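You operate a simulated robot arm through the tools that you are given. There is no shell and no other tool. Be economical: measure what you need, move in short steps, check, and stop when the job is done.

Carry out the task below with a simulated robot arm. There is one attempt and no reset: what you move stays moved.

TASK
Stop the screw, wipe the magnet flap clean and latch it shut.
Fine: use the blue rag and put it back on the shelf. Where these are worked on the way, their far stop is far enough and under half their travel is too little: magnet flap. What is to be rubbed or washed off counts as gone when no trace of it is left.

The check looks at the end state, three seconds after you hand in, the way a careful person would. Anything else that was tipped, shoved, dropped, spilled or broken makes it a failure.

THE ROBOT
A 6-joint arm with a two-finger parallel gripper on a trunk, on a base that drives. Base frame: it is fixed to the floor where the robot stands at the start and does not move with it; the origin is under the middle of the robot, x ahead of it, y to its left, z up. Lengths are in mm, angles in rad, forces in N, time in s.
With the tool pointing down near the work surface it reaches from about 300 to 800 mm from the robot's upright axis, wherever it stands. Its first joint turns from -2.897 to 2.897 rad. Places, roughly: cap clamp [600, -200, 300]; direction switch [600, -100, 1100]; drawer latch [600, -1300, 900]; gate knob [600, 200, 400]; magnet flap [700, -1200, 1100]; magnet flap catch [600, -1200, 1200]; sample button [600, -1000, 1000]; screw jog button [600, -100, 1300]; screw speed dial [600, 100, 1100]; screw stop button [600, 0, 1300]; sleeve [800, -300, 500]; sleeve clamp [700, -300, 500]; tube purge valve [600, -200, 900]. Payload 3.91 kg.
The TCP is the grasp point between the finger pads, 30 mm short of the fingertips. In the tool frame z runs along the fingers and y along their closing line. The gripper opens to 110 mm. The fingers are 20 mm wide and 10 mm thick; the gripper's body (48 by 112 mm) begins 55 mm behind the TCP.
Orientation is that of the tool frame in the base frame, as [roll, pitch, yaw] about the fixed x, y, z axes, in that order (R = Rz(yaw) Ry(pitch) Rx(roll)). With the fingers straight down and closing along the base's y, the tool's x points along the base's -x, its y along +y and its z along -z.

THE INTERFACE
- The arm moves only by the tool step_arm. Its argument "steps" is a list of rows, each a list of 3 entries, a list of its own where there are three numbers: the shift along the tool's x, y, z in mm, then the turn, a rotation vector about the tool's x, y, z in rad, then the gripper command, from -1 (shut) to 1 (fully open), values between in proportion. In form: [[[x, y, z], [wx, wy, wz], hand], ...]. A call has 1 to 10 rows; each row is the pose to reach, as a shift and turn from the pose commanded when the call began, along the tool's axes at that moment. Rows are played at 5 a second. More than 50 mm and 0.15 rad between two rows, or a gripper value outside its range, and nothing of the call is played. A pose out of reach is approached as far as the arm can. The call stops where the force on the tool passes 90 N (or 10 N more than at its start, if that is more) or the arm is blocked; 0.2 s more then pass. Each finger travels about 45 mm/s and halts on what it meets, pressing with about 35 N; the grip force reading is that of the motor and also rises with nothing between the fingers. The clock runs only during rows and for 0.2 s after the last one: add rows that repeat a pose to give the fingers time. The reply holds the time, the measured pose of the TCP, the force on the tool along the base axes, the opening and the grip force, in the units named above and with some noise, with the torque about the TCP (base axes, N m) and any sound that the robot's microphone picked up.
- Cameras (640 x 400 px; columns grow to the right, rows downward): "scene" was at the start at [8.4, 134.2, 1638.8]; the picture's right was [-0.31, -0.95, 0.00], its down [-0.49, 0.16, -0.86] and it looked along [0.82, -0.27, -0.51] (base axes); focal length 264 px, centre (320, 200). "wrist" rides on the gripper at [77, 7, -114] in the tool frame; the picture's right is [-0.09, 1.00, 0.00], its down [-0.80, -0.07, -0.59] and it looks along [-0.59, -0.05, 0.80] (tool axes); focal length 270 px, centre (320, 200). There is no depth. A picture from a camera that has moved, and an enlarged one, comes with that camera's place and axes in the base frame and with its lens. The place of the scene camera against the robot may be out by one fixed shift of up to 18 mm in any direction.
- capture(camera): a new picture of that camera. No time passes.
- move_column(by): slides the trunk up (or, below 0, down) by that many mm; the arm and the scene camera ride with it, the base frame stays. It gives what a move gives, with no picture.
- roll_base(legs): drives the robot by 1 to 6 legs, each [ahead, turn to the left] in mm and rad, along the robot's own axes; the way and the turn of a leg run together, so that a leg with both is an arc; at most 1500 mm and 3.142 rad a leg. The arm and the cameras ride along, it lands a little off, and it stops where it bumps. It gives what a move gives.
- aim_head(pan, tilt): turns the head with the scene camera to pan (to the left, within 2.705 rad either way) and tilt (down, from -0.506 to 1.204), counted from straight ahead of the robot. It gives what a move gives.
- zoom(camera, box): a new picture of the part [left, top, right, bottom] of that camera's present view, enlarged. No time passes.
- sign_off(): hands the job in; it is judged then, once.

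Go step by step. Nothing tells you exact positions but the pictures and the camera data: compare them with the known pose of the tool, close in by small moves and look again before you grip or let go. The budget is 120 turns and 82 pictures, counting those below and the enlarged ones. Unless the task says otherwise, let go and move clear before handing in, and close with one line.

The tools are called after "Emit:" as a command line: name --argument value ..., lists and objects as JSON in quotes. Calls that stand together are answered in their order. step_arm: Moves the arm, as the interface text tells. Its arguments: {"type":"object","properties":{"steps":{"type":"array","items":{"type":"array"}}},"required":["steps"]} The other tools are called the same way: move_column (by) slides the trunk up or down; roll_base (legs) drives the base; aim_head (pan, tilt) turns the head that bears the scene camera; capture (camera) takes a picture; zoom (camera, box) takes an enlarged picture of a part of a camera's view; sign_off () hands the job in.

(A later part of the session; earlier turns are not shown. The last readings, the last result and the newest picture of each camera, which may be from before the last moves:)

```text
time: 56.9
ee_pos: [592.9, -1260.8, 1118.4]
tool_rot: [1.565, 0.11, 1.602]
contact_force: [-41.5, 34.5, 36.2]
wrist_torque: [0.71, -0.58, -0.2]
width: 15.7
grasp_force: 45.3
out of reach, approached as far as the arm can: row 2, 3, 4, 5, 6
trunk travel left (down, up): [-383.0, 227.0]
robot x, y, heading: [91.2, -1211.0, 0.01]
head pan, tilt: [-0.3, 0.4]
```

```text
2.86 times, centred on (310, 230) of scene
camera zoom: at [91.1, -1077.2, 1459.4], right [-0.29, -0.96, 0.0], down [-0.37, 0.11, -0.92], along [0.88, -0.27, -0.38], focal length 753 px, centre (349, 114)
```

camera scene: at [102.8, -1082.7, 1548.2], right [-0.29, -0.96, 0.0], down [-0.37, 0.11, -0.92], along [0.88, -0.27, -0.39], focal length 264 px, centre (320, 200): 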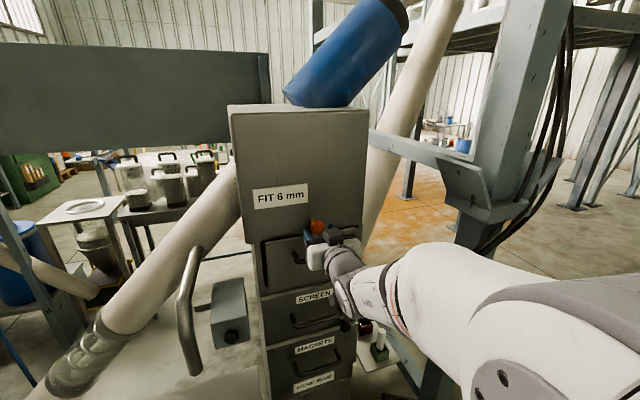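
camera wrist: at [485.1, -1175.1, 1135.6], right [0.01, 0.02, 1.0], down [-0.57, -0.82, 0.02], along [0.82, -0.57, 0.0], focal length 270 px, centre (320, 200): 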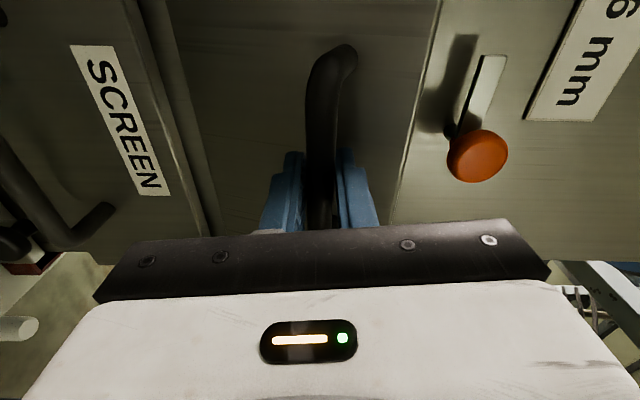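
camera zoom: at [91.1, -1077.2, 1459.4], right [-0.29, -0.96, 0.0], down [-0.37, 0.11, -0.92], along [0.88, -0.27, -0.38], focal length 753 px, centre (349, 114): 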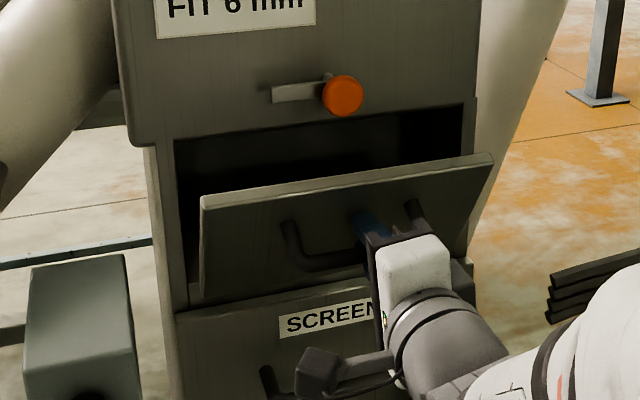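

The arm hit its reach limit. I'm releasing the handle; I'll back the base away and push the flap down from its inner side using the trunk.

Emit:
step_arm --steps '[[[0, 0, 0], [0, 0, 0], -0.3], [[0, 0, 0], [0, 0, 0], 0], [[0, 0, 0], [0, 0, 0], 0]]'

Emit:
capture --camera "wrist"

```text
time: 57.7
ee_pos: [598.5, -1263.6, 1109.8]
tool_rot: [1.587, 0.107, 1.599]
contact_force: [-19.5, 26.5, -13.2]
wrist_torque: [0.34, 1.74, -0.26]
width: 49.9
grasp_force: 0.0
trunk travel left (down, up): [-383.0, 227.0]
robot x, y, heading: [90.9, -1212.8, 0.007]
head pan, tilt: [-0.3, 0.4]
```

```text
42 pictures are left
camera wrist: at [482.1, -1189.3, 1108.5], right [0.02, 0.02, 1.0], down [-0.57, -0.82, 0.02], along [0.82, -0.57, 0.0], focal length 270 px, centre (320, 200)
```

wrist: 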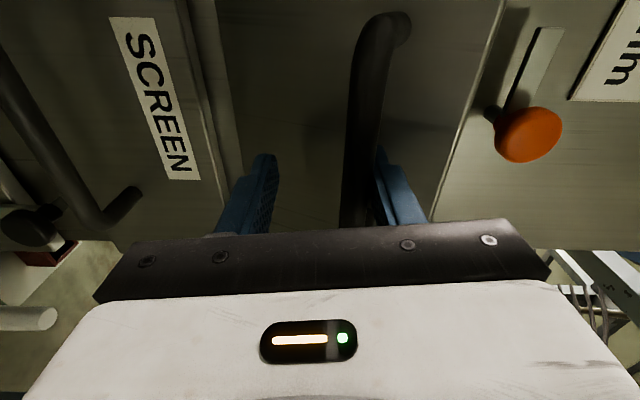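

Emit:
roll_base --legs '[[-90, 0]]'

Emit:
capture --camera "wrist"

Emit:
zoom --camera "scene" --box '[230, 130, 390, 270]'

```text
time: 58.8
ee_pos: [508.0, -1266.3, 1110.0]
tool_rot: [1.585, 0.103, 1.597]
contact_force: [-10.6, -1.1, -2.7]
wrist_torque: [-0.01, 0.38, 0.1]
width: 56.0
grasp_force: 0.8
trunk travel left (down, up): [-383.0, 227.0]
robot x, y, heading: [1.5, -1216.0, 0.011]
head pan, tilt: [-0.3, 0.4]
```

```text
41 pictures are left
camera wrist: at [391.9, -1192.9, 1109.4], right [0.01, 0.02, 1.0], down [-0.57, -0.82, 0.02], along [0.82, -0.57, 0.0], focal length 270 px, centre (320, 200)
```

wrist: 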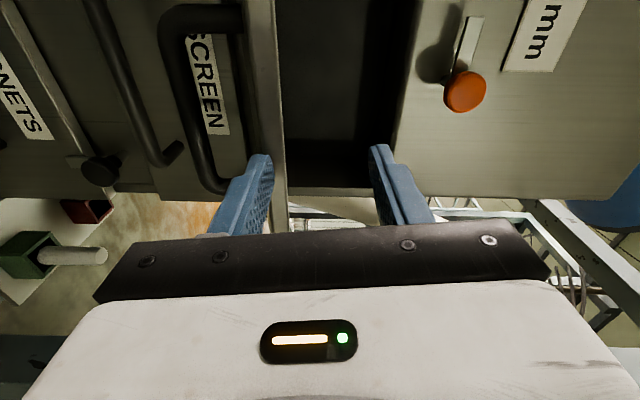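

```text
2.86 times, centred on (310, 200) of scene
camera zoom: at [9.6, -1083.3, 1459.2], right [-0.29, -0.96, 0.0], down [-0.37, 0.11, -0.92], along [0.88, -0.27, -0.39], focal length 753 px, centre (349, 200)
```

zoom: 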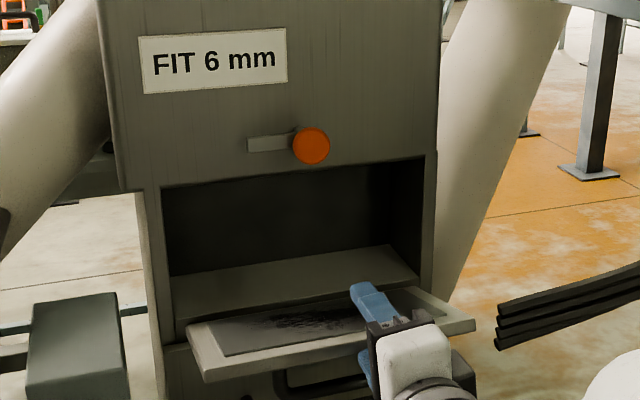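

The flap has swung fully open on its own: its inner plate faces up and carries a black smear. I'm raising clear, backing off and driving over to the rag.

Emit:
move_column --by 50

Emit:
zoom --camera "scene" --box '[230, 170, 390, 270]'

Emit:
roll_base --legs '[[-220, 0], [0, 1.56], [370, 0], [0, -1.571]]'

```text
time: 59.7
ee_pos: [510.5, -1266.3, 1160.2]
tool_rot: [1.588, 0.104, 1.599]
contact_force: [0.2, 0.1, -0.3]
wrist_torque: [-0.02, 0.02, 0.01]
width: 54.9
grasp_force: 0.2
trunk travel left (down, up): [-433.0, 177.0]
robot x, y, heading: [1.0, -1218.5, 0.007]
head pan, tilt: [-0.3, 0.4]
```

```text
4.00 times, centred on (310, 220) of scene
camera zoom: at [11.0, -1083.2, 1509.3], right [-0.29, -0.96, 0.0], down [-0.37, 0.11, -0.92], along [0.88, -0.27, -0.39], focal length 1054 px, centre (360, 120)
```

zoom: 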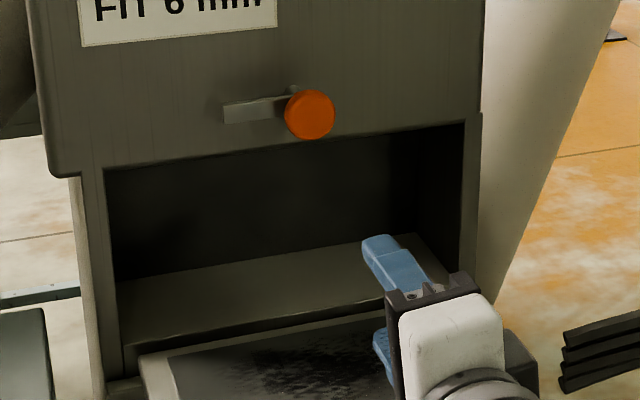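

```text
time: 70.9
ee_pos: [303.0, -928.8, 1158.1]
tool_rot: [1.585, 0.104, 1.533]
contact_force: [0.4, -0.3, 0.6]
wrist_torque: [0.02, 0.01, -0.04]
width: 54.9
grasp_force: 0.1
trunk travel left (down, up): [-433.0, 177.0]
robot x, y, heading: [-206.3, -835.9, -0.05]
head pan, tilt: [-0.3, 0.4]
```

I'm now opposite the shelf. I'm untwisting the wrist, then pointing the tool down.

Emit:
step_arm --steps '[[[0, 0, 0], [0, 0, -0.145], 0], [[0, 0, 0], [0, 0, -0.29], 0], [[0, 0, 0], [0, 0, -0.435], 0], [[0, 0, 0], [0, 0, -0.58], 0], [[0, 0, 0], [0, 0, -0.725], 0], [[0, 0, 0], [0, 0, -0.87], 0], [[0, 0, 0], [0, 0, -1.015], 0.5], [[0, 0, 0], [0, 0, -1.16], 0.9], [[0, 0, 0], [0, 0, -1.305], 0.9], [[0, 0, 0], [0, 0, -1.45], 0.9]]'

Emit:
step_arm --steps '[[[0, 0, 0], [0, 0.145, 0], 0.9], [[0, 0, 0], [0, 0.29, 0], 0.9], [[0, 0, 0], [0, 0.435, 0], 0.9], [[0, 0, 0], [0, 0.58, 0], 0.9], [[0, 0, 0], [0, 0.725, 0], 0.9], [[0, 0, 0], [0, 0.87, 0], 0.9], [[0, 0, 0], [0, 1.015, 0], 0.9], [[0, 0, 0], [0, 1.16, 0], 0.9], [[0, 0, 0], [0, 1.305, 0], 0.9], [[0, 0, 0], [0, 1.45, 0], 0.9]]'

Emit:
aim_head --pan -0.05 --tilt 0.65

Emit:
capture --camera "scene"

Emit:
capture --camera "wrist"

```text
time: 73.1
ee_pos: [301.6, -930.3, 1159.5]
tool_rot: [2.345, 1.549, 2.308]
contact_force: [-0.5, -1.1, 0.1]
wrist_torque: [0.01, 0.03, 0.05]
width: 104.6
grasp_force: 0.1
trunk travel left (down, up): [-433.0, 177.0]
robot x, y, heading: [-202.4, -836.6, -0.05]
head pan, tilt: [-0.3, 0.4]
```

```text
time: 75.3
ee_pos: [301.5, -928.4, 1159.4]
tool_rot: [3.125, 0.103, 3.1]
contact_force: [0.3, 0.1, -1.0]
wrist_torque: [0.0, -0.02, 0.02]
width: 104.6
grasp_force: 0.0
trunk travel left (down, up): [-433.0, 177.0]
robot x, y, heading: [-205.0, -833.2, -0.053]
head pan, tilt: [-0.3, 0.4]
```

```text
time: 76.1
ee_pos: [301.7, -928.8, 1158.9]
tool_rot: [3.124, 0.105, 3.103]
contact_force: [0.2, -0.3, 0.6]
wrist_torque: [-0.01, 0.01, -0.01]
width: 104.6
grasp_force: 0.0
trunk travel left (down, up): [-433.0, 177.0]
robot x, y, heading: [-199.3, -833.9, -0.057]
head pan, tilt: [-0.051, 0.649]
```

```text
38 pictures are left
camera scene: at [-185.6, -680.0, 1486.8], right [-0.1, -0.99, 0.0], down [-0.6, 0.06, -0.8], along [0.79, -0.08, -0.6], focal length 264 px, centre (320, 200)
```

scene: 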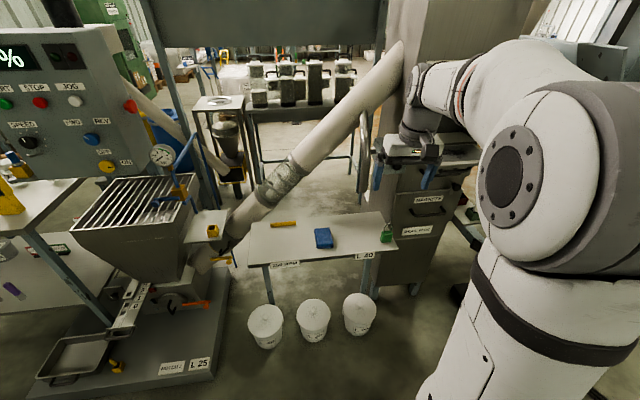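

```text
37 pictures are left
camera wrist: at [212.6, -920.8, 1264.3], right [0.13, 0.99, 0.03], down [0.73, -0.11, 0.68], along [0.67, -0.07, -0.74], focal length 270 px, centre (320, 200)
```

wrist: 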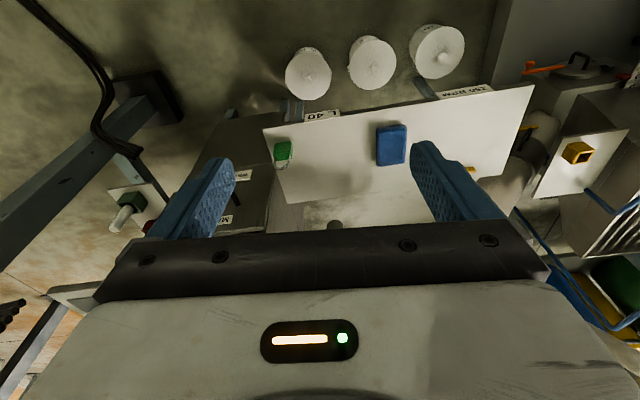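

The rag is at about [548, -785, 735]. I'm driving in 100 mm, straightening and lowering the trunk.

Emit:
roll_base --legs '[[0, 0.055], [110, 0]]'

Emit:
move_column --by -250

Emit:
step_arm --steps '[[[-30, 25, 0], [0, 0.05, 0], 0.9], [[-60, 50, 0], [0, 0.1, 0], 0.9], [[-90, 75, 0], [0, 0.1, 0], 0.9], [[-115, 100, 0], [0, 0.1, 0], 0.9], [[-135, 120, 0], [0, 0.1, 0], 0.9]]'

Emit:
capture --camera "wrist"

```text
time: 77.7
ee_pos: [419.2, -899.4, 1158.0]
tool_rot: [3.124, 0.105, -3.127]
contact_force: [0.8, -0.2, -0.1]
wrist_torque: [0.0, -0.01, 0.03]
width: 104.4
grasp_force: 0.0
trunk travel left (down, up): [-433.0, 177.0]
robot x, y, heading: [-92.1, -833.4, 0.011]
head pan, tilt: [-0.051, 0.649]
```

```text
time: 80.3
ee_pos: [417.8, -900.0, 908.5]
tool_rot: [3.125, 0.105, -3.126]
contact_force: [-0.5, 0.8, 0.2]
wrist_torque: [0.04, 0.01, 0.01]
width: 104.4
grasp_force: 0.1
trunk travel left (down, up): [-183.0, 427.0]
robot x, y, heading: [-92.5, -835.7, 0.003]
head pan, tilt: [-0.051, 0.649]
```

```text
time: 81.5
ee_pos: [550.8, -774.8, 923.3]
tool_rot: [3.124, 0.005, -3.123]
contact_force: [0.3, 0.4, -0.5]
wrist_torque: [0.04, 0.02, 0.01]
width: 104.3
grasp_force: 0.1
trunk travel left (down, up): [-183.0, 427.0]
robot x, y, heading: [-94.6, -832.2, 0.007]
head pan, tilt: [-0.051, 0.649]
```

```text
36 pictures are left
camera wrist: at [472.6, -773.2, 1037.7], right [0.07, 1.0, 0.02], down [0.8, -0.07, 0.6], along [0.6, -0.03, -0.8], focal length 270 px, centre (320, 200)
```

wrist: 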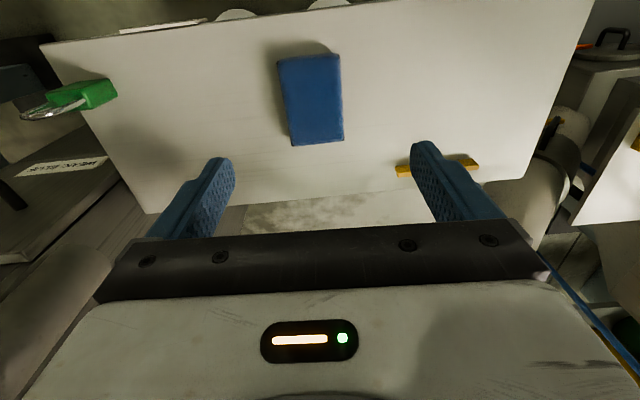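

The rag is 63 × 92 mm, centred at about [565, -783], long side along x. I'm moving over it and down to TCP z ≈ 790.

Emit:
step_arm --steps '[[[-14, -8, 40], [0, 0, 0], 0.9], [[-14, -8, 85], [0, 0, 0], 0.9], [[-14, -8, 133], [0, 0, 0], 0.9]]'

Emit:
capture --camera "wrist"

Emit:
zoom --camera "scene" --box '[240, 180, 440, 320]'

```text
time: 82.3
ee_pos: [564.8, -781.6, 791.2]
tool_rot: [3.125, 0.007, -3.124]
contact_force: [-0.2, 0.3, 0.7]
wrist_torque: [0.01, -0.05, 0.02]
width: 104.3
grasp_force: 0.0
trunk travel left (down, up): [-183.0, 427.0]
robot x, y, heading: [-90.0, -837.6, 0.015]
head pan, tilt: [-0.051, 0.649]
```

```text
35 pictures are left
camera wrist: at [487.4, -779.2, 904.2], right [0.07, 1.0, 0.02], down [0.8, -0.07, 0.6], along [0.6, -0.03, -0.8], focal length 270 px, centre (320, 200)
```

wrist: 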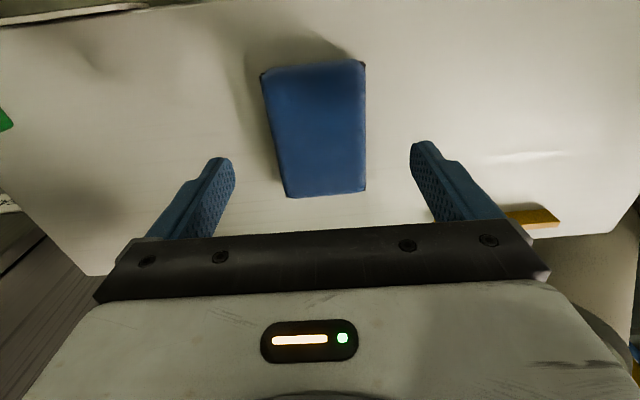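

```text
2.86 times, centred on (340, 250) of scene
camera zoom: at [-81.8, -679.4, 1236.8], right [-0.04, -1.0, 0.0], down [-0.6, 0.03, -0.8], along [0.8, -0.03, -0.6], focal length 753 px, centre (263, 57)
```

zoom: 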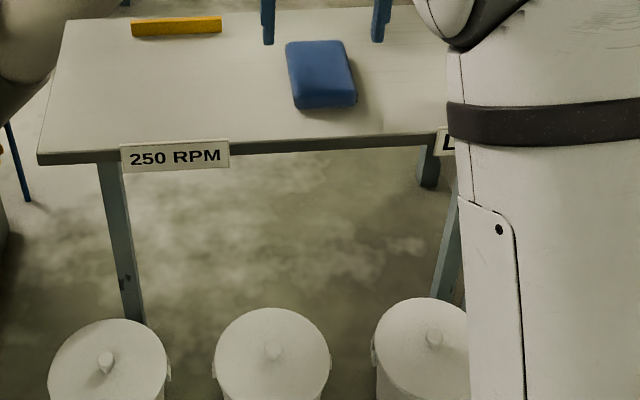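

The rag top is at about z 725, so it's about 25 mm thick, and it lies centred between the fingers. I'm lowering so the tips stop about 8 mm above the shelf, then gripping.

Emit:
step_arm --steps '[[[-3, 0, 20], [0, 0, 0], 0.9], [[-3, 0, 38], [0, 0, 0], 0.9], [[-3, 0, 53], [0, 0, 0], 0.9], [[-3, 0, 53], [0, 0, 0], 0.3], [[-3, 0, 53], [0, 0, 0], -0.3], [[-3, 0, 53], [0, 0, 0], -1], [[-3, 0, 53], [0, 0, 0], -1]]'

Emit:
capture --camera "wrist"

```text
time: 83.9
ee_pos: [567.4, -782.5, 739.3]
tool_rot: [3.124, 0.005, -3.124]
contact_force: [0.1, -0.1, 0.5]
wrist_torque: [-0.03, -0.01, 0.0]
width: 67.1
grasp_force: 35.0
trunk travel left (down, up): [-183.0, 427.0]
robot x, y, heading: [-89.4, -834.6, 0.006]
head pan, tilt: [-0.051, 0.649]
```

```text
33 pictures are left
camera wrist: at [490.3, -778.7, 852.1], right [0.07, 1.0, 0.02], down [0.8, -0.07, 0.6], along [0.6, -0.03, -0.8], focal length 270 px, centre (320, 200)
```

wrist: 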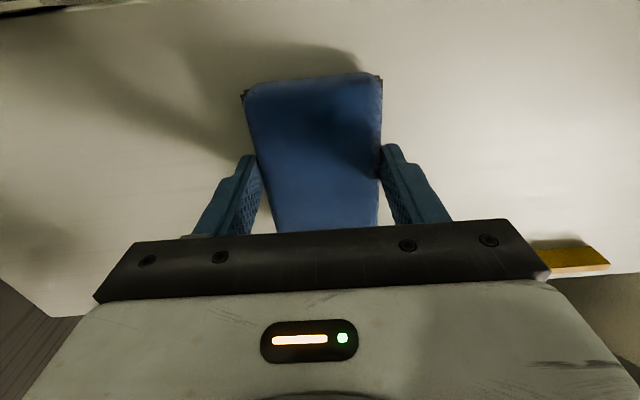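

The fingers closed on the rag at 67 mm. I'm lifting and checking.

Emit:
step_arm --steps '[[[0, 0, -15], [0, 0, 0], -1], [[0, 0, -40], [0, 0, 0], -1], [[0, 0, -80], [0, 0, 0], -1]]'

Emit:
capture --camera "wrist"

```text
time: 84.7
ee_pos: [565.8, -785.8, 820.2]
tool_rot: [3.124, 0.006, -3.124]
contact_force: [0.4, 0.6, -0.2]
wrist_torque: [0.02, 0.01, -0.01]
width: 67.0
grasp_force: 35.6
trunk travel left (down, up): [-183.0, 427.0]
robot x, y, heading: [-87.2, -834.2, 0.003]
head pan, tilt: [-0.051, 0.649]
```

```text
32 pictures are left
camera wrist: at [489.4, -781.9, 933.0], right [0.07, 1.0, 0.02], down [0.8, -0.07, 0.6], along [0.6, -0.03, -0.8], focal length 270 px, centre (320, 200)
```

wrist: 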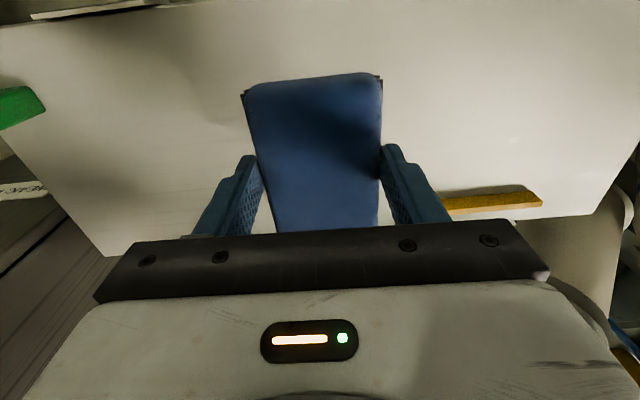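

The rag is held firmly. I'm backing away, raising the trunk and driving back to the flap.

Emit:
roll_base --legs '[[-180, 0]]'

Emit:
move_column --by 370

Emit:
roll_base --legs '[[0, -1.571], [400, 0], [0, 1.571]]'

Emit:
aim_head --pan -0.2 --tilt 0.5

Emit:
capture --camera "scene"

Emit:
capture --camera "wrist"

```text
time: 86.2
ee_pos: [384.2, -785.5, 819.2]
tool_rot: [3.125, 0.005, -3.125]
contact_force: [-0.1, -0.2, -0.9]
wrist_torque: [-0.01, 0.02, 0.01]
width: 66.8
grasp_force: 34.2
trunk travel left (down, up): [-183.0, 427.0]
robot x, y, heading: [-270.9, -833.7, 0.01]
head pan, tilt: [-0.051, 0.649]
```

```text
time: 89.8
ee_pos: [382.9, -785.8, 1188.9]
tool_rot: [3.126, 0.005, -3.124]
contact_force: [-0.1, 0.3, -0.1]
wrist_torque: [0.02, -0.03, -0.02]
width: 67.1
grasp_force: 35.0
trunk travel left (down, up): [-553.0, 57.0]
robot x, y, heading: [-270.2, -837.6, 0.004]
head pan, tilt: [-0.051, 0.649]
```

```text
time: 99.8
ee_pos: [399.5, -1201.0, 1189.2]
tool_rot: [3.124, 0.007, 3.136]
contact_force: [0.4, 0.0, -0.1]
wrist_torque: [-0.05, 0.01, -0.02]
width: 67.3
grasp_force: 35.1
trunk travel left (down, up): [-553.0, 57.0]
robot x, y, heading: [-260.1, -1251.5, -0.018]
head pan, tilt: [-0.051, 0.649]
```

```text
time: 100.5
ee_pos: [399.3, -1202.7, 1189.0]
tool_rot: [3.125, 0.006, 3.133]
contact_force: [0.6, -0.7, -1.4]
wrist_torque: [0.03, 0.01, 0.02]
width: 66.8
grasp_force: 35.4
trunk travel left (down, up): [-553.0, 57.0]
robot x, y, heading: [-261.2, -1250.8, -0.016]
head pan, tilt: [-0.201, 0.499]
```

```text
31 pictures are left
camera scene: at [-243.7, -1108.9, 1620.1], right [-0.22, -0.98, 0.0], down [-0.47, 0.11, -0.88], along [0.86, -0.19, -0.48], focal length 264 px, centre (320, 200)
```

scene: 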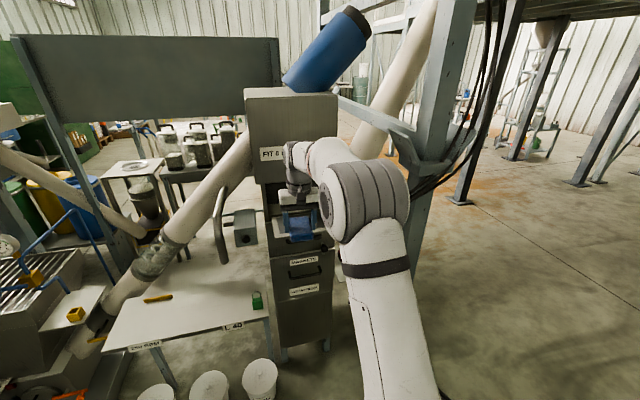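

```text
30 pictures are left
camera wrist: at [322.4, -1198.6, 1302.9], right [0.09, 1.0, 0.02], down [0.8, -0.09, 0.6], along [0.6, -0.04, -0.8], focal length 270 px, centre (320, 200)
```

wrist: 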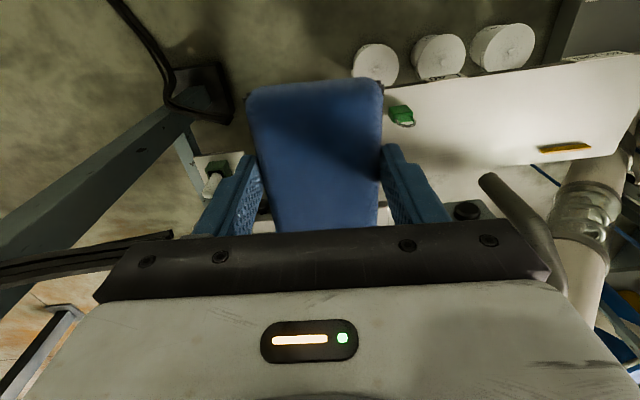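

Emit:
zoom --camera "scene" --box '[250, 140, 350, 260]'

```text
3.33 times, centred on (300, 200) of scene
camera zoom: at [-243.7, -1108.9, 1620.1], right [-0.22, -0.98, 0.0], down [-0.47, 0.11, -0.88], along [0.86, -0.19, -0.48], focal length 878 px, centre (387, 200)
```

zoom: 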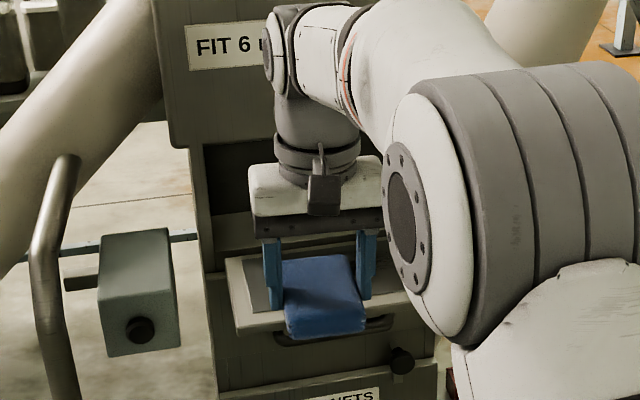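

The flap now lies flat at about z 1048, spanning x ≈ 530–675, y ≈ -1125…-1385. I'm driving in so the rag hovers over it and looking again.

Emit:
roll_base --legs '[[150, 0.016]]'

Emit:
capture --camera "wrist"

Emit:
zoom --camera "scene" --box '[240, 160, 400, 290]'

```text
time: 101.8
ee_pos: [549.7, -1196.1, 1188.0]
tool_rot: [3.125, 0.003, -3.135]
contact_force: [0.3, -0.5, -1.8]
wrist_torque: [0.03, 0.01, 0.0]
width: 66.8
grasp_force: 35.6
trunk travel left (down, up): [-553.0, 57.0]
robot x, y, heading: [-109.9, -1255.7, -0.001]
head pan, tilt: [-0.201, 0.499]
```

```text
28 pictures are left
camera wrist: at [472.4, -1191.8, 1302.0], right [0.08, 1.0, 0.02], down [0.8, -0.08, 0.6], along [0.6, -0.03, -0.8], focal length 270 px, centre (320, 200)
```

wrist: 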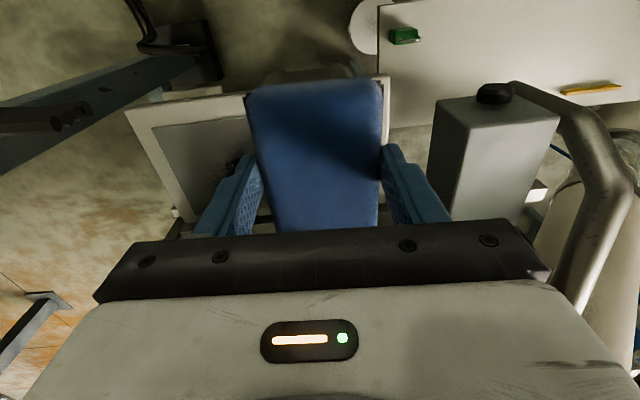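

```text
3.08 times, centred on (320, 225) of scene
camera zoom: at [-95.0, -1112.4, 1620.1], right [-0.2, -0.98, 0.0], down [-0.47, 0.1, -0.88], along [0.86, -0.18, -0.48], focal length 811 px, centre (320, 123)
```

zoom: 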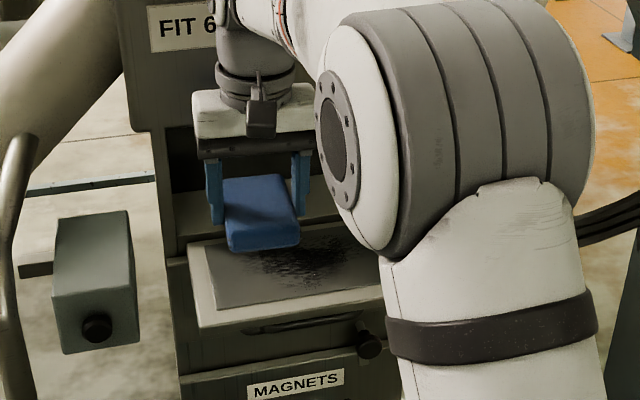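

The dirt spans about x 560–660, y -1305…-1185 on the plate. I'm moving the rag to the patch's left side and lowering in steps until it touches.

Emit:
step_arm --steps '[[[-40, 0, 20], [0, 0, 0], -1], [[-40, 0, 50], [0, 0, 0], -1], [[-40, 0, 75], [0, 0, 0], -1], [[-40, 0, 85], [0, 0, 0], -1], [[-40, 0, 91], [0, 0, 0], -1], [[-40, 0, 96], [0, 0, 0], -1]]'

Emit:
zoom --camera "scene" --box '[240, 160, 400, 290]'

```text
time: 103.2
ee_pos: [589.1, -1193.5, 1092.6]
tool_rot: [3.124, 0.006, -3.134]
contact_force: [-0.5, 0.4, -0.3]
wrist_torque: [0.02, 0.07, -0.03]
width: 66.9
grasp_force: 35.2
trunk travel left (down, up): [-553.0, 57.0]
robot x, y, heading: [-109.5, -1251.6, 0.001]
head pan, tilt: [-0.201, 0.499]
```

```text
3.08 times, centred on (320, 225) of scene
camera zoom: at [-96.4, -1112.3, 1620.1], right [-0.2, -0.98, 0.0], down [-0.47, 0.1, -0.88], along [0.86, -0.18, -0.48], focal length 811 px, centre (320, 123)
```

zoom: 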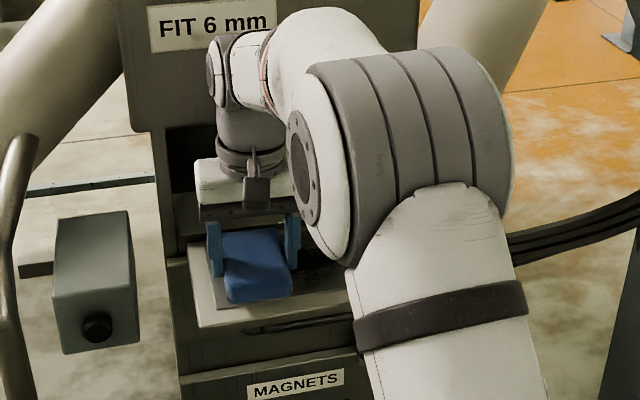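

No contact yet, so I'm going down gently.

Emit:
step_arm --steps '[[[0, 0, 3], [0, 0, 0], -1], [[0, 0, 6], [0, 0, 0], -1], [[0, 0, 9], [0, 0, 0], -1]]'

```text
time: 104.0
ee_pos: [588.7, -1193.8, 1089.2]
tool_rot: [3.126, 0.014, -3.134]
contact_force: [5.1, 0.7, 27.2]
wrist_torque: [-0.89, 0.34, 0.04]
width: 67.3
grasp_force: 35.4
trunk travel left (down, up): [-553.0, 57.0]
robot x, y, heading: [-104.5, -1253.7, -0.003]
head pan, tilt: [-0.201, 0.499]
```

I have contact at 27 N. I'm wiping across in y at this depth.

Emit:
step_arm --steps '[[[0, -13, -1], [0, 0, 0], -1], [[0, -26, -1], [0, 0, 0], -1], [[0, -39, -1], [0, 0, 0], -1], [[0, -52, -1], [0, 0, 0], -1], [[0, -65, -1], [0, 0, 0], -1], [[0, -78, -1], [0, 0, 0], -1], [[0, -91, -1], [0, 0, 0], -1], [[0, -104, -1], [0, 0, 0], -1], [[0, -117, -1], [0, 0, 0], -1], [[0, -125, -1], [0, 0, 0], -1]]'

Emit:
capture --camera "wrist"

Emit:
zoom --camera "scene" --box '[240, 160, 400, 290]'

```text
time: 106.2
ee_pos: [588.2, -1317.0, 1088.5]
tool_rot: [3.126, 0.011, -3.134]
contact_force: [-0.8, 15.9, 39.8]
wrist_torque: [0.39, 0.26, -0.1]
width: 67.1
grasp_force: 34.7
trunk travel left (down, up): [-553.0, 57.0]
robot x, y, heading: [-109.9, -1253.7, -0.005]
head pan, tilt: [-0.201, 0.499]
```

```text
25 pictures are left
camera wrist: at [509.5, -1312.1, 1200.9], right [0.08, 1.0, 0.02], down [0.79, -0.07, 0.6], along [0.6, -0.04, -0.8], focal length 270 px, centre (320, 200)
```

wrist: 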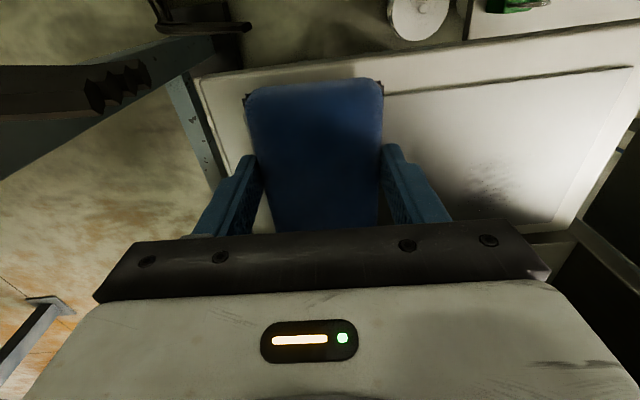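

```text
3.08 times, centred on (320, 225) of scene
camera zoom: at [-101.6, -1109.2, 1620.0], right [-0.2, -0.98, 0.0], down [-0.47, 0.09, -0.88], along [0.86, -0.18, -0.48], focal length 811 px, centre (320, 123)
```

zoom: 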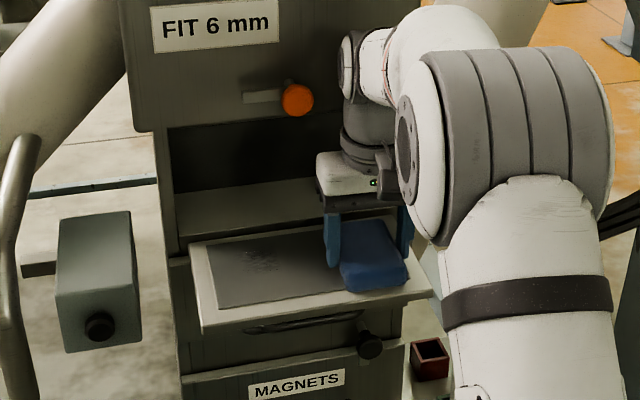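

Most of the smear is gone; a faint trace remains around x 610–655, y -1225…-1190. I'm wiping back and reaching a little deeper on both sides of the catch knob.

Emit:
step_arm --steps '[[[-25, 0, -2], [0, 0, 0], -1], [[-25, 14, -2], [0, 0, 0], -1], [[0, 15, -2], [0, 0, 0], -1], [[0, 45, -2], [0, 0, 0], -1], [[0, 75, -2], [0, 0, 0], -1], [[0, 105, -2], [0, 0, 0], -1], [[0, 127, -2], [0, 0, 0], -1], [[-25, 127, -2], [0, 0, 0], -1], [[-25, 137, -2], [0, 0, 0], -1], [[-25, 120, -2], [0, 0, 0], -1]]'

Emit:
step_arm --steps '[[[0, 15, 0], [0, 0, 0], -1], [[0, 0, 0], [0, 0, 0], -1], [[10, 10, 0], [0, 0, 0], -1], [[25, -20, 0], [0, 0, 0], -1], [[25, -50, 0], [0, 0, 0], -1], [[25, -80, 0], [0, 0, 0], -1], [[25, -115, 0], [0, 0, 0], -1]]'

Emit:
zoom --camera "scene" --box '[270, 190, 350, 260]'

Emit:
capture --camera "wrist"

```text
time: 108.4
ee_pos: [615.4, -1199.0, 1088.1]
tool_rot: [3.123, 0.004, -3.135]
contact_force: [-1.0, -0.6, 9.2]
wrist_torque: [-0.3, 0.12, -0.07]
width: 67.2
grasp_force: 34.5
trunk travel left (down, up): [-553.0, 57.0]
robot x, y, heading: [-112.6, -1251.4, -0.007]
head pan, tilt: [-0.201, 0.499]
```

```text
time: 110.0
ee_pos: [588.0, -1315.3, 1087.6]
tool_rot: [3.124, 0.011, -3.134]
contact_force: [1.1, 4.6, 20.6]
wrist_torque: [-0.1, 0.53, -0.13]
width: 67.1
grasp_force: 35.0
trunk travel left (down, up): [-553.0, 57.0]
robot x, y, heading: [-109.3, -1256.1, -0.006]
head pan, tilt: [-0.201, 0.499]
```

```text
5.71 times, centred on (310, 225) of scene
camera zoom: at [-99.1, -1111.6, 1620.3], right [-0.2, -0.98, 0.0], down [-0.47, 0.1, -0.88], along [0.86, -0.18, -0.48], focal length 1506 px, centre (377, 57)
```

zoom: 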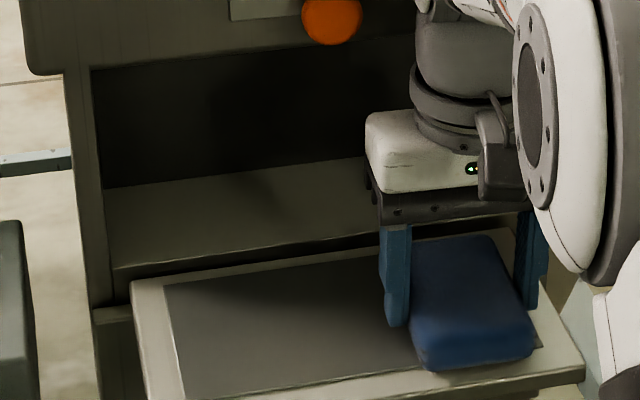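

```text
22 pictures are left
camera wrist: at [510.1, -1311.1, 1200.7], right [0.08, 1.0, 0.02], down [0.8, -0.07, 0.6], along [0.6, -0.03, -0.8], focal length 270 px, centre (320, 200)
```

wrist: 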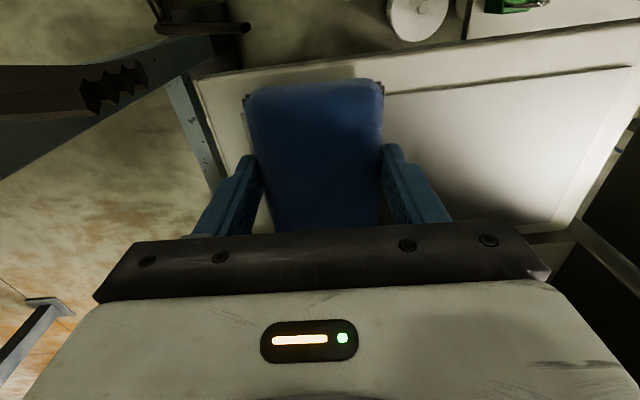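

The visible part is clean. I'm lifting and backing away to inspect the whole plate.

Emit:
step_arm --steps '[[[0, 0, -25], [0, 0, 0], -1], [[0, 0, -60], [0, 0, 0], -1], [[0, 40, -90], [0, 0, 0], -1], [[0, 80, -90], [0, 0, 0], -1], [[0, 110, -90], [0, 0, 0], -1]]'

Emit:
zoom --camera "scene" --box '[270, 190, 350, 260]'

Emit:
capture --camera "wrist"

```text
time: 111.2
ee_pos: [588.6, -1206.1, 1177.7]
tool_rot: [3.124, 0.004, -3.132]
contact_force: [0.3, -0.7, -1.0]
wrist_torque: [0.0, -0.01, -0.03]
width: 66.7
grasp_force: 34.9
trunk travel left (down, up): [-553.0, 57.0]
robot x, y, heading: [-107.7, -1253.6, -0.001]
head pan, tilt: [-0.201, 0.499]
```

```text
5.71 times, centred on (310, 225) of scene
camera zoom: at [-96.7, -1111.9, 1620.1], right [-0.2, -0.98, 0.0], down [-0.47, 0.1, -0.88], along [0.86, -0.18, -0.48], focal length 1506 px, centre (377, 57)
```

zoom: 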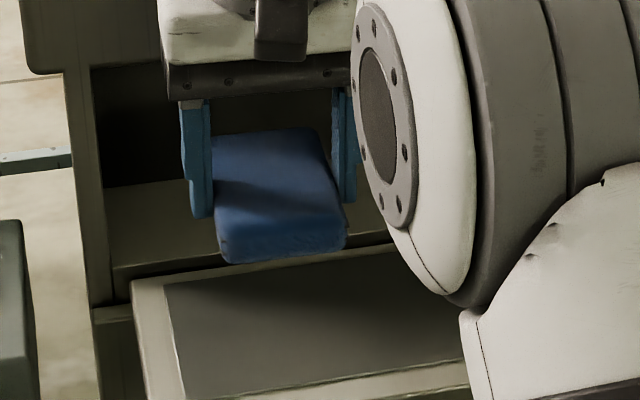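

```text
20 pictures are left
camera wrist: at [511.4, -1202.4, 1291.3], right [0.08, 1.0, 0.02], down [0.8, -0.07, 0.6], along [0.6, -0.03, -0.8], focal length 270 px, centre (320, 200)
```

wrist: 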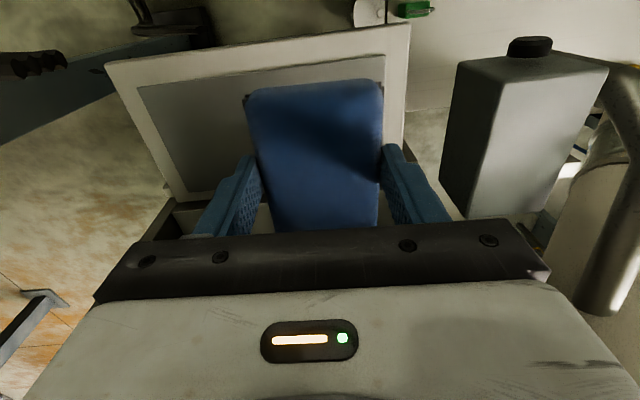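

The plate looks clean from both sides. I'm backing off for one unobstructed check before returning the rag.

Emit:
roll_base --legs '[[-170, 0]]'

Emit:
step_arm --steps '[[[0, 40, -20], [0, 0, 0], -1], [[0, 80, -40], [0, 0, 0], -1]]'

Emit:
zoom --camera "scene" --box '[260, 170, 340, 240]'

```text
time: 112.7
ee_pos: [417.1, -1206.0, 1178.8]
tool_rot: [3.123, 0.008, -3.134]
contact_force: [-0.8, 0.6, -0.5]
wrist_torque: [0.0, -0.03, 0.01]
width: 67.0
grasp_force: 35.5
trunk travel left (down, up): [-553.0, 57.0]
robot x, y, heading: [-279.0, -1258.3, -0.0]
head pan, tilt: [-0.201, 0.499]
```

```text
time: 113.3
ee_pos: [417.2, -1125.8, 1219.7]
tool_rot: [3.124, 0.006, -3.134]
contact_force: [0.5, 0.1, -0.4]
wrist_torque: [0.01, 0.02, -0.01]
width: 67.0
grasp_force: 35.0
trunk travel left (down, up): [-553.0, 57.0]
robot x, y, heading: [-279.3, -1251.9, 0.001]
head pan, tilt: [-0.201, 0.499]
```

```text
5.71 times, centred on (300, 205) of scene
camera zoom: at [-266.9, -1110.9, 1620.0], right [-0.2, -0.98, 0.0], down [-0.47, 0.1, -0.88], along [0.86, -0.18, -0.48], focal length 1506 px, centre (434, 171)
```

zoom: 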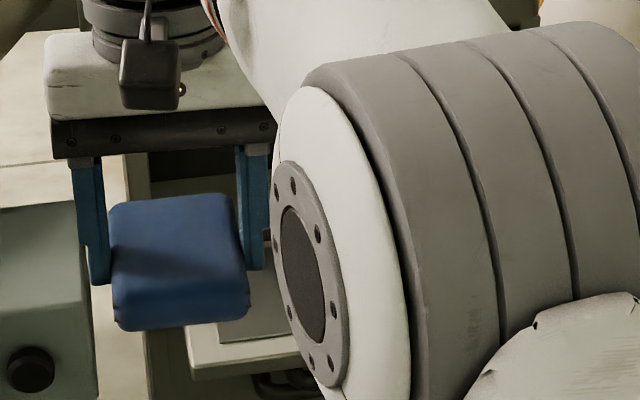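

That view is blocked by the arm, but the earlier ones together cover the plate. I'm taking the rag back to the shelf.

Emit:
roll_base --legs '[[0, 1.571], [420, 0], [0, -1.571]]'

Emit:
aim_head --pan -0.55 --tilt 0.45

Emit:
capture --camera "scene"

```text
time: 123.6
ee_pos: [425.6, -723.0, 1220.6]
tool_rot: [3.123, 0.004, 3.115]
contact_force: [-0.1, 0.2, -0.9]
wrist_torque: [-0.01, -0.03, -0.02]
width: 67.1
grasp_force: 34.5
trunk travel left (down, up): [-553.0, 57.0]
robot x, y, heading: [-275.3, -798.0, -0.023]
head pan, tilt: [-0.201, 0.499]
```

```text
time: 124.4
ee_pos: [424.7, -724.1, 1219.6]
tool_rot: [3.123, 0.006, 3.117]
contact_force: [0.9, -0.3, -0.7]
wrist_torque: [-0.02, -0.01, -0.01]
width: 66.8
grasp_force: 34.8
trunk travel left (down, up): [-553.0, 57.0]
robot x, y, heading: [-272.7, -798.6, -0.027]
head pan, tilt: [-0.55, 0.45]
```

```text
18 pictures are left
camera scene: at [-270.7, -686.5, 1624.6], right [-0.54, -0.84, 0.0], down [-0.37, 0.24, -0.9], along [0.75, -0.49, -0.44], focal length 264 px, centre (320, 200)
```

scene: 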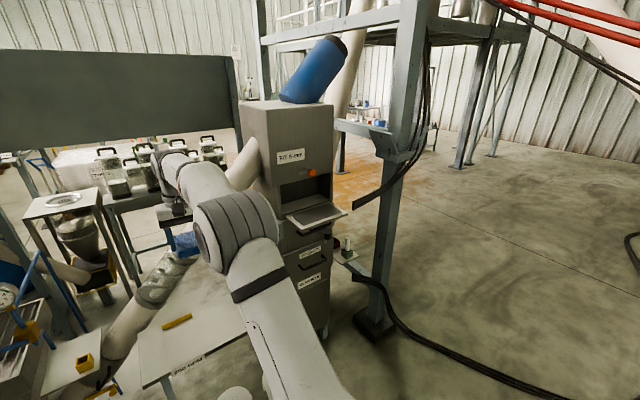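

The open flap is in view from here, so I'm enlarging it.

Emit:
zoom --camera "scene" --box '[280, 185, 352, 235]'

```text
8.00 times, centred on (316, 210) of scene
camera zoom: at [-270.7, -686.5, 1624.6], right [-0.54, -0.84, 0.0], down [-0.37, 0.24, -0.9], along [0.75, -0.49, -0.44], focal length 2108 px, centre (352, 120)
```

zoom: 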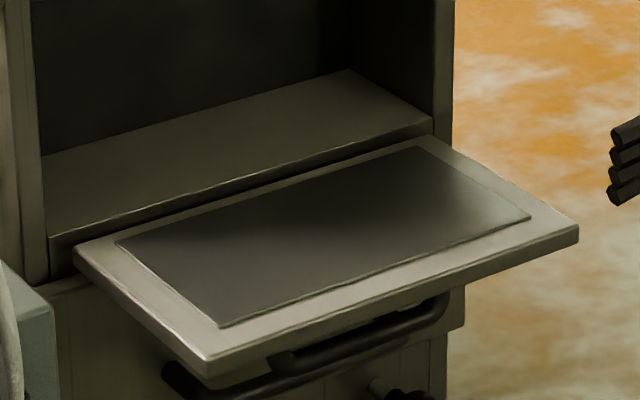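

The plate is spotless. Next I lower the trunk, shift right and drive in over the rag's original spot.

Emit:
step_arm --steps '[[[0, -30, 0], [0, 0, 0], -1], [[10, -60, 0], [0, 0, 0], -1]]'

Emit:
move_column --by -370

Emit:
roll_base --legs '[[150, 0.025]]'

Emit:
capture --camera "wrist"

```text
time: 125.0
ee_pos: [412.7, -782.9, 1219.5]
tool_rot: [3.125, 0.005, 3.115]
contact_force: [-1.1, -0.1, -0.4]
wrist_torque: [0.0, -0.03, 0.03]
width: 67.1
grasp_force: 35.1
trunk travel left (down, up): [-553.0, 57.0]
robot x, y, heading: [-271.3, -801.0, -0.027]
head pan, tilt: [-0.55, 0.45]
```

```text
time: 128.6
ee_pos: [413.0, -782.0, 850.9]
tool_rot: [3.125, 0.003, 3.115]
contact_force: [-0.3, -0.5, -0.2]
wrist_torque: [0.02, 0.0, 0.0]
width: 67.0
grasp_force: 34.8
trunk travel left (down, up): [-183.0, 427.0]
robot x, y, heading: [-274.9, -796.9, -0.02]
head pan, tilt: [-0.55, 0.45]
```

```text
time: 130.0
ee_pos: [560.5, -769.4, 850.8]
tool_rot: [3.125, 0.005, 3.137]
contact_force: [-0.2, 0.3, -1.5]
wrist_torque: [-0.02, 0.0, -0.01]
width: 67.1
grasp_force: 34.8
trunk travel left (down, up): [-183.0, 427.0]
robot x, y, heading: [-124.3, -806.2, 0.002]
head pan, tilt: [-0.55, 0.45]
```

```text
16 pictures are left
camera wrist: at [482.6, -764.5, 963.3], right [0.09, 1.0, 0.02], down [0.8, -0.08, 0.6], along [0.6, -0.04, -0.8], focal length 270 px, centre (320, 200)
```

wrist: 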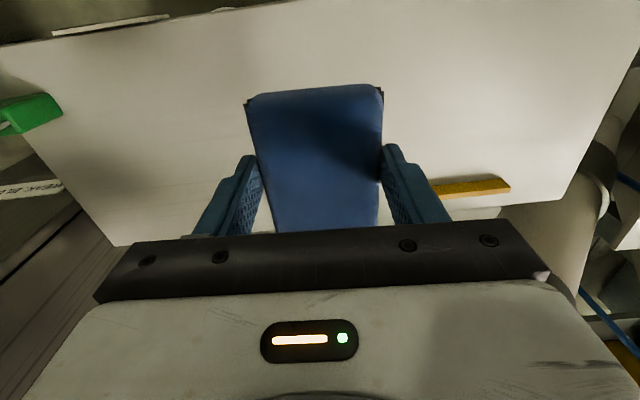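

The rag is over its spot. I'm lowering to just above the earlier grip height, then touching down.

Emit:
step_arm --steps '[[[-6, -12, 40], [0, 0, 0], -1], [[-6, -12, 80], [0, 0, 0], -1], [[-6, -12, 100], [0, 0, 0], -1], [[-6, -12, 108], [0, 0, 0], -1], [[-6, -12, 111], [0, 0, 0], -1], [[-6, -12, 113], [0, 0, 0], -1]]'

```text
time: 131.4
ee_pos: [566.2, -779.1, 737.5]
tool_rot: [3.124, 0.006, 3.137]
contact_force: [-0.5, 1.6, 5.4]
wrist_torque: [-0.11, 0.03, 0.03]
width: 66.9
grasp_force: 35.2
trunk travel left (down, up): [-183.0, 427.0]
robot x, y, heading: [-128.2, -804.7, 0.001]
head pan, tilt: [-0.55, 0.45]
```

Light contact shows the rag is resting on the shelf. I'm opening and lifting away.

Emit:
step_arm --steps '[[[0, 0, 0], [0, 0, 0], -0.2], [[0, 0, 0], [0, 0, 0], 0.5], [[0, 0, 0], [0, 0, 0], 0.8], [[0, 0, 0], [0, 0, 0], 0.8], [[0, 0, -30], [0, 0, 0], 0.8], [[0, 0, -70], [0, 0, 0], 0.8], [[0, 0, -100], [0, 0, 0], 0.8]]'

Emit:
capture --camera "wrist"

```text
time: 133.0
ee_pos: [566.0, -781.4, 836.5]
tool_rot: [3.125, 0.005, 3.139]
contact_force: [0.9, -0.1, -0.4]
wrist_torque: [0.02, 0.01, 0.01]
width: 98.8
grasp_force: 0.0
trunk travel left (down, up): [-183.0, 427.0]
robot x, y, heading: [-128.0, -804.5, 0.005]
head pan, tilt: [-0.55, 0.45]
```

```text
15 pictures are left
camera wrist: at [488.0, -776.8, 950.1], right [0.09, 1.0, 0.02], down [0.8, -0.08, 0.6], along [0.6, -0.04, -0.8], focal length 270 px, centre (320, 200)
```

wrist: 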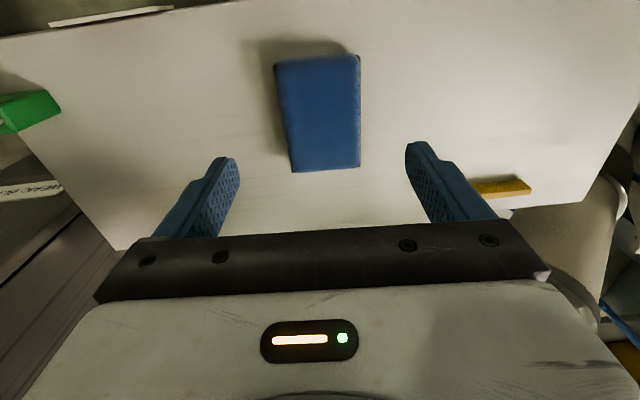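

The rag is back on the shelf. I'm backing off, retracting the arm to the posture that allowed a level tool, and driving to the flap.

Emit:
roll_base --legs '[[-130, 0]]'

Emit:
step_arm --steps '[[[40, -20, 0], [0, 0, 0], 0], [[80, -40, 0], [0, 0, 0], -1], [[120, -60, 0], [0, 0, 0], -1], [[155, -80, 0], [0, 0, 0], -1], [[184, -93, 0], [0, 0, 0], -1]]'

Emit:
step_arm --steps '[[[0, 0, 0], [0, -0.15, 0], -1], [[0, 0, 0], [0, -0.3, 0], -1], [[0, 0, 0], [0, -0.45, 0], -1], [[0, 0, 0], [0, -0.6, 0], -1], [[0, 0, 0], [0, -0.75, 0], -1], [[0, 0, 0], [0, -0.9, 0], -1], [[0, 0, 0], [0, -1.05, 0], -1], [[0, 0, 0], [0, -1.2, 0], -1], [[0, 0, 0], [0, -1.35, 0], -1], [[0, 0, 0], [0, -1.5, 0], -1]]'

Emit:
move_column --by 130

```text
time: 134.2
ee_pos: [434.6, -781.4, 836.2]
tool_rot: [3.124, 0.007, 3.139]
contact_force: [0.5, -0.4, -0.1]
wrist_torque: [0.06, 0.03, 0.02]
width: 99.0
grasp_force: 0.0
trunk travel left (down, up): [-183.0, 427.0]
robot x, y, heading: [-261.1, -801.2, 0.008]
head pan, tilt: [-0.55, 0.45]
```

```text
time: 135.4
ee_pos: [250.1, -874.7, 833.6]
tool_rot: [3.125, 0.007, 3.14]
contact_force: [1.3, 0.0, 1.2]
wrist_torque: [0.0, 0.0, 0.02]
width: 0.0
grasp_force: 6.1
trunk travel left (down, up): [-183.0, 427.0]
robot x, y, heading: [-259.7, -803.9, 0.0]
head pan, tilt: [-0.55, 0.45]
```

```text
time: 137.7
ee_pos: [272.6, -880.2, 841.9]
tool_rot: [2.883, 1.505, 2.879]
contact_force: [-0.1, 0.8, -0.4]
wrist_torque: [0.0, 0.02, -0.01]
width: 0.0
grasp_force: 35.3
out of reach, approached as far as the arm can: row 9, 10
trunk travel left (down, up): [-183.0, 427.0]
robot x, y, heading: [-260.4, -804.6, 0.002]
head pan, tilt: [-0.55, 0.45]
```

```text
time: 139.2
ee_pos: [271.6, -879.9, 971.6]
tool_rot: [2.873, 1.502, 2.871]
contact_force: [-0.3, 0.4, -0.1]
wrist_torque: [0.03, 0.02, 0.0]
width: 0.1
grasp_force: 34.8
trunk travel left (down, up): [-313.0, 297.0]
robot x, y, heading: [-257.8, -804.3, 0.006]
head pan, tilt: [-0.55, 0.45]
```

Emit:
roll_base --legs '[[0, -1.577], [372, 0], [0, 1.577]]'

Emit:
aim_head --pan 0.0 --tilt 0.4

Emit:
capture --camera "scene"

Emit:
capture --camera "wrist"

```text
time: 149.2
ee_pos: [284.1, -1245.4, 973.7]
tool_rot: [2.879, 1.499, 2.897]
contact_force: [0.2, -0.7, 0.1]
wrist_torque: [0.02, 0.0, -0.01]
width: 0.0
grasp_force: 34.7
trunk travel left (down, up): [-313.0, 297.0]
robot x, y, heading: [-251.1, -1189.1, 0.01]
head pan, tilt: [-0.55, 0.45]
```

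```text
time: 150.2
ee_pos: [282.9, -1245.7, 972.8]
tool_rot: [2.882, 1.499, 2.898]
contact_force: [0.5, 0.3, 0.4]
wrist_torque: [-0.03, -0.01, -0.02]
width: 0.0
grasp_force: 35.3
trunk travel left (down, up): [-313.0, 297.0]
robot x, y, heading: [-250.6, -1189.1, 0.006]
head pan, tilt: [0.0, 0.4]
```

```text
14 pictures are left
camera scene: at [-238.2, -1030.3, 1389.2], right [0.01, -1.0, 0.0], down [-0.39, 0.0, -0.92], along [0.92, 0.01, -0.39], focal length 264 px, centre (320, 200)
```

scene: 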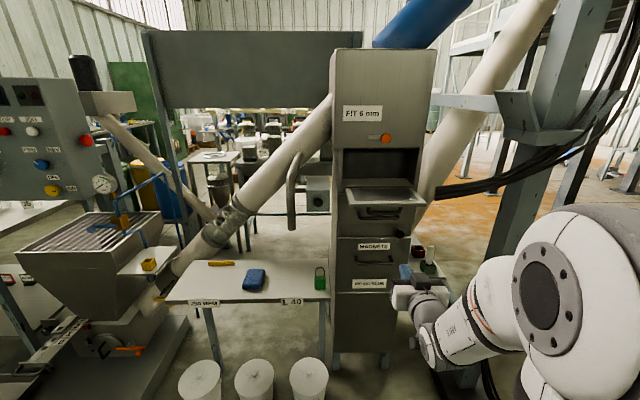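

```text
13 pictures are left
camera wrist: at [163.7, -1239.9, 904.0], right [-0.01, 0.99, 0.11], down [-0.54, -0.1, 0.84], along [0.84, -0.05, 0.53], focal length 270 px, centre (320, 200)
```

wrist: 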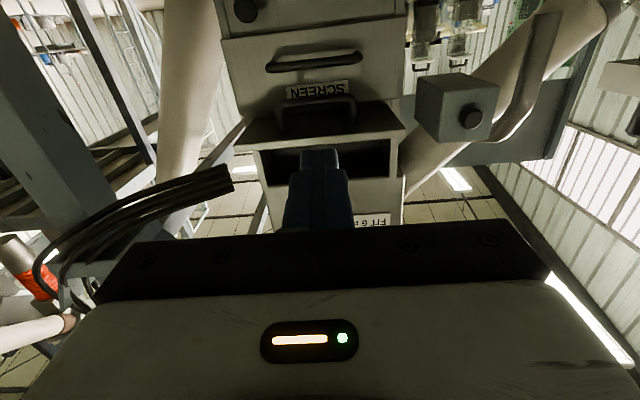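

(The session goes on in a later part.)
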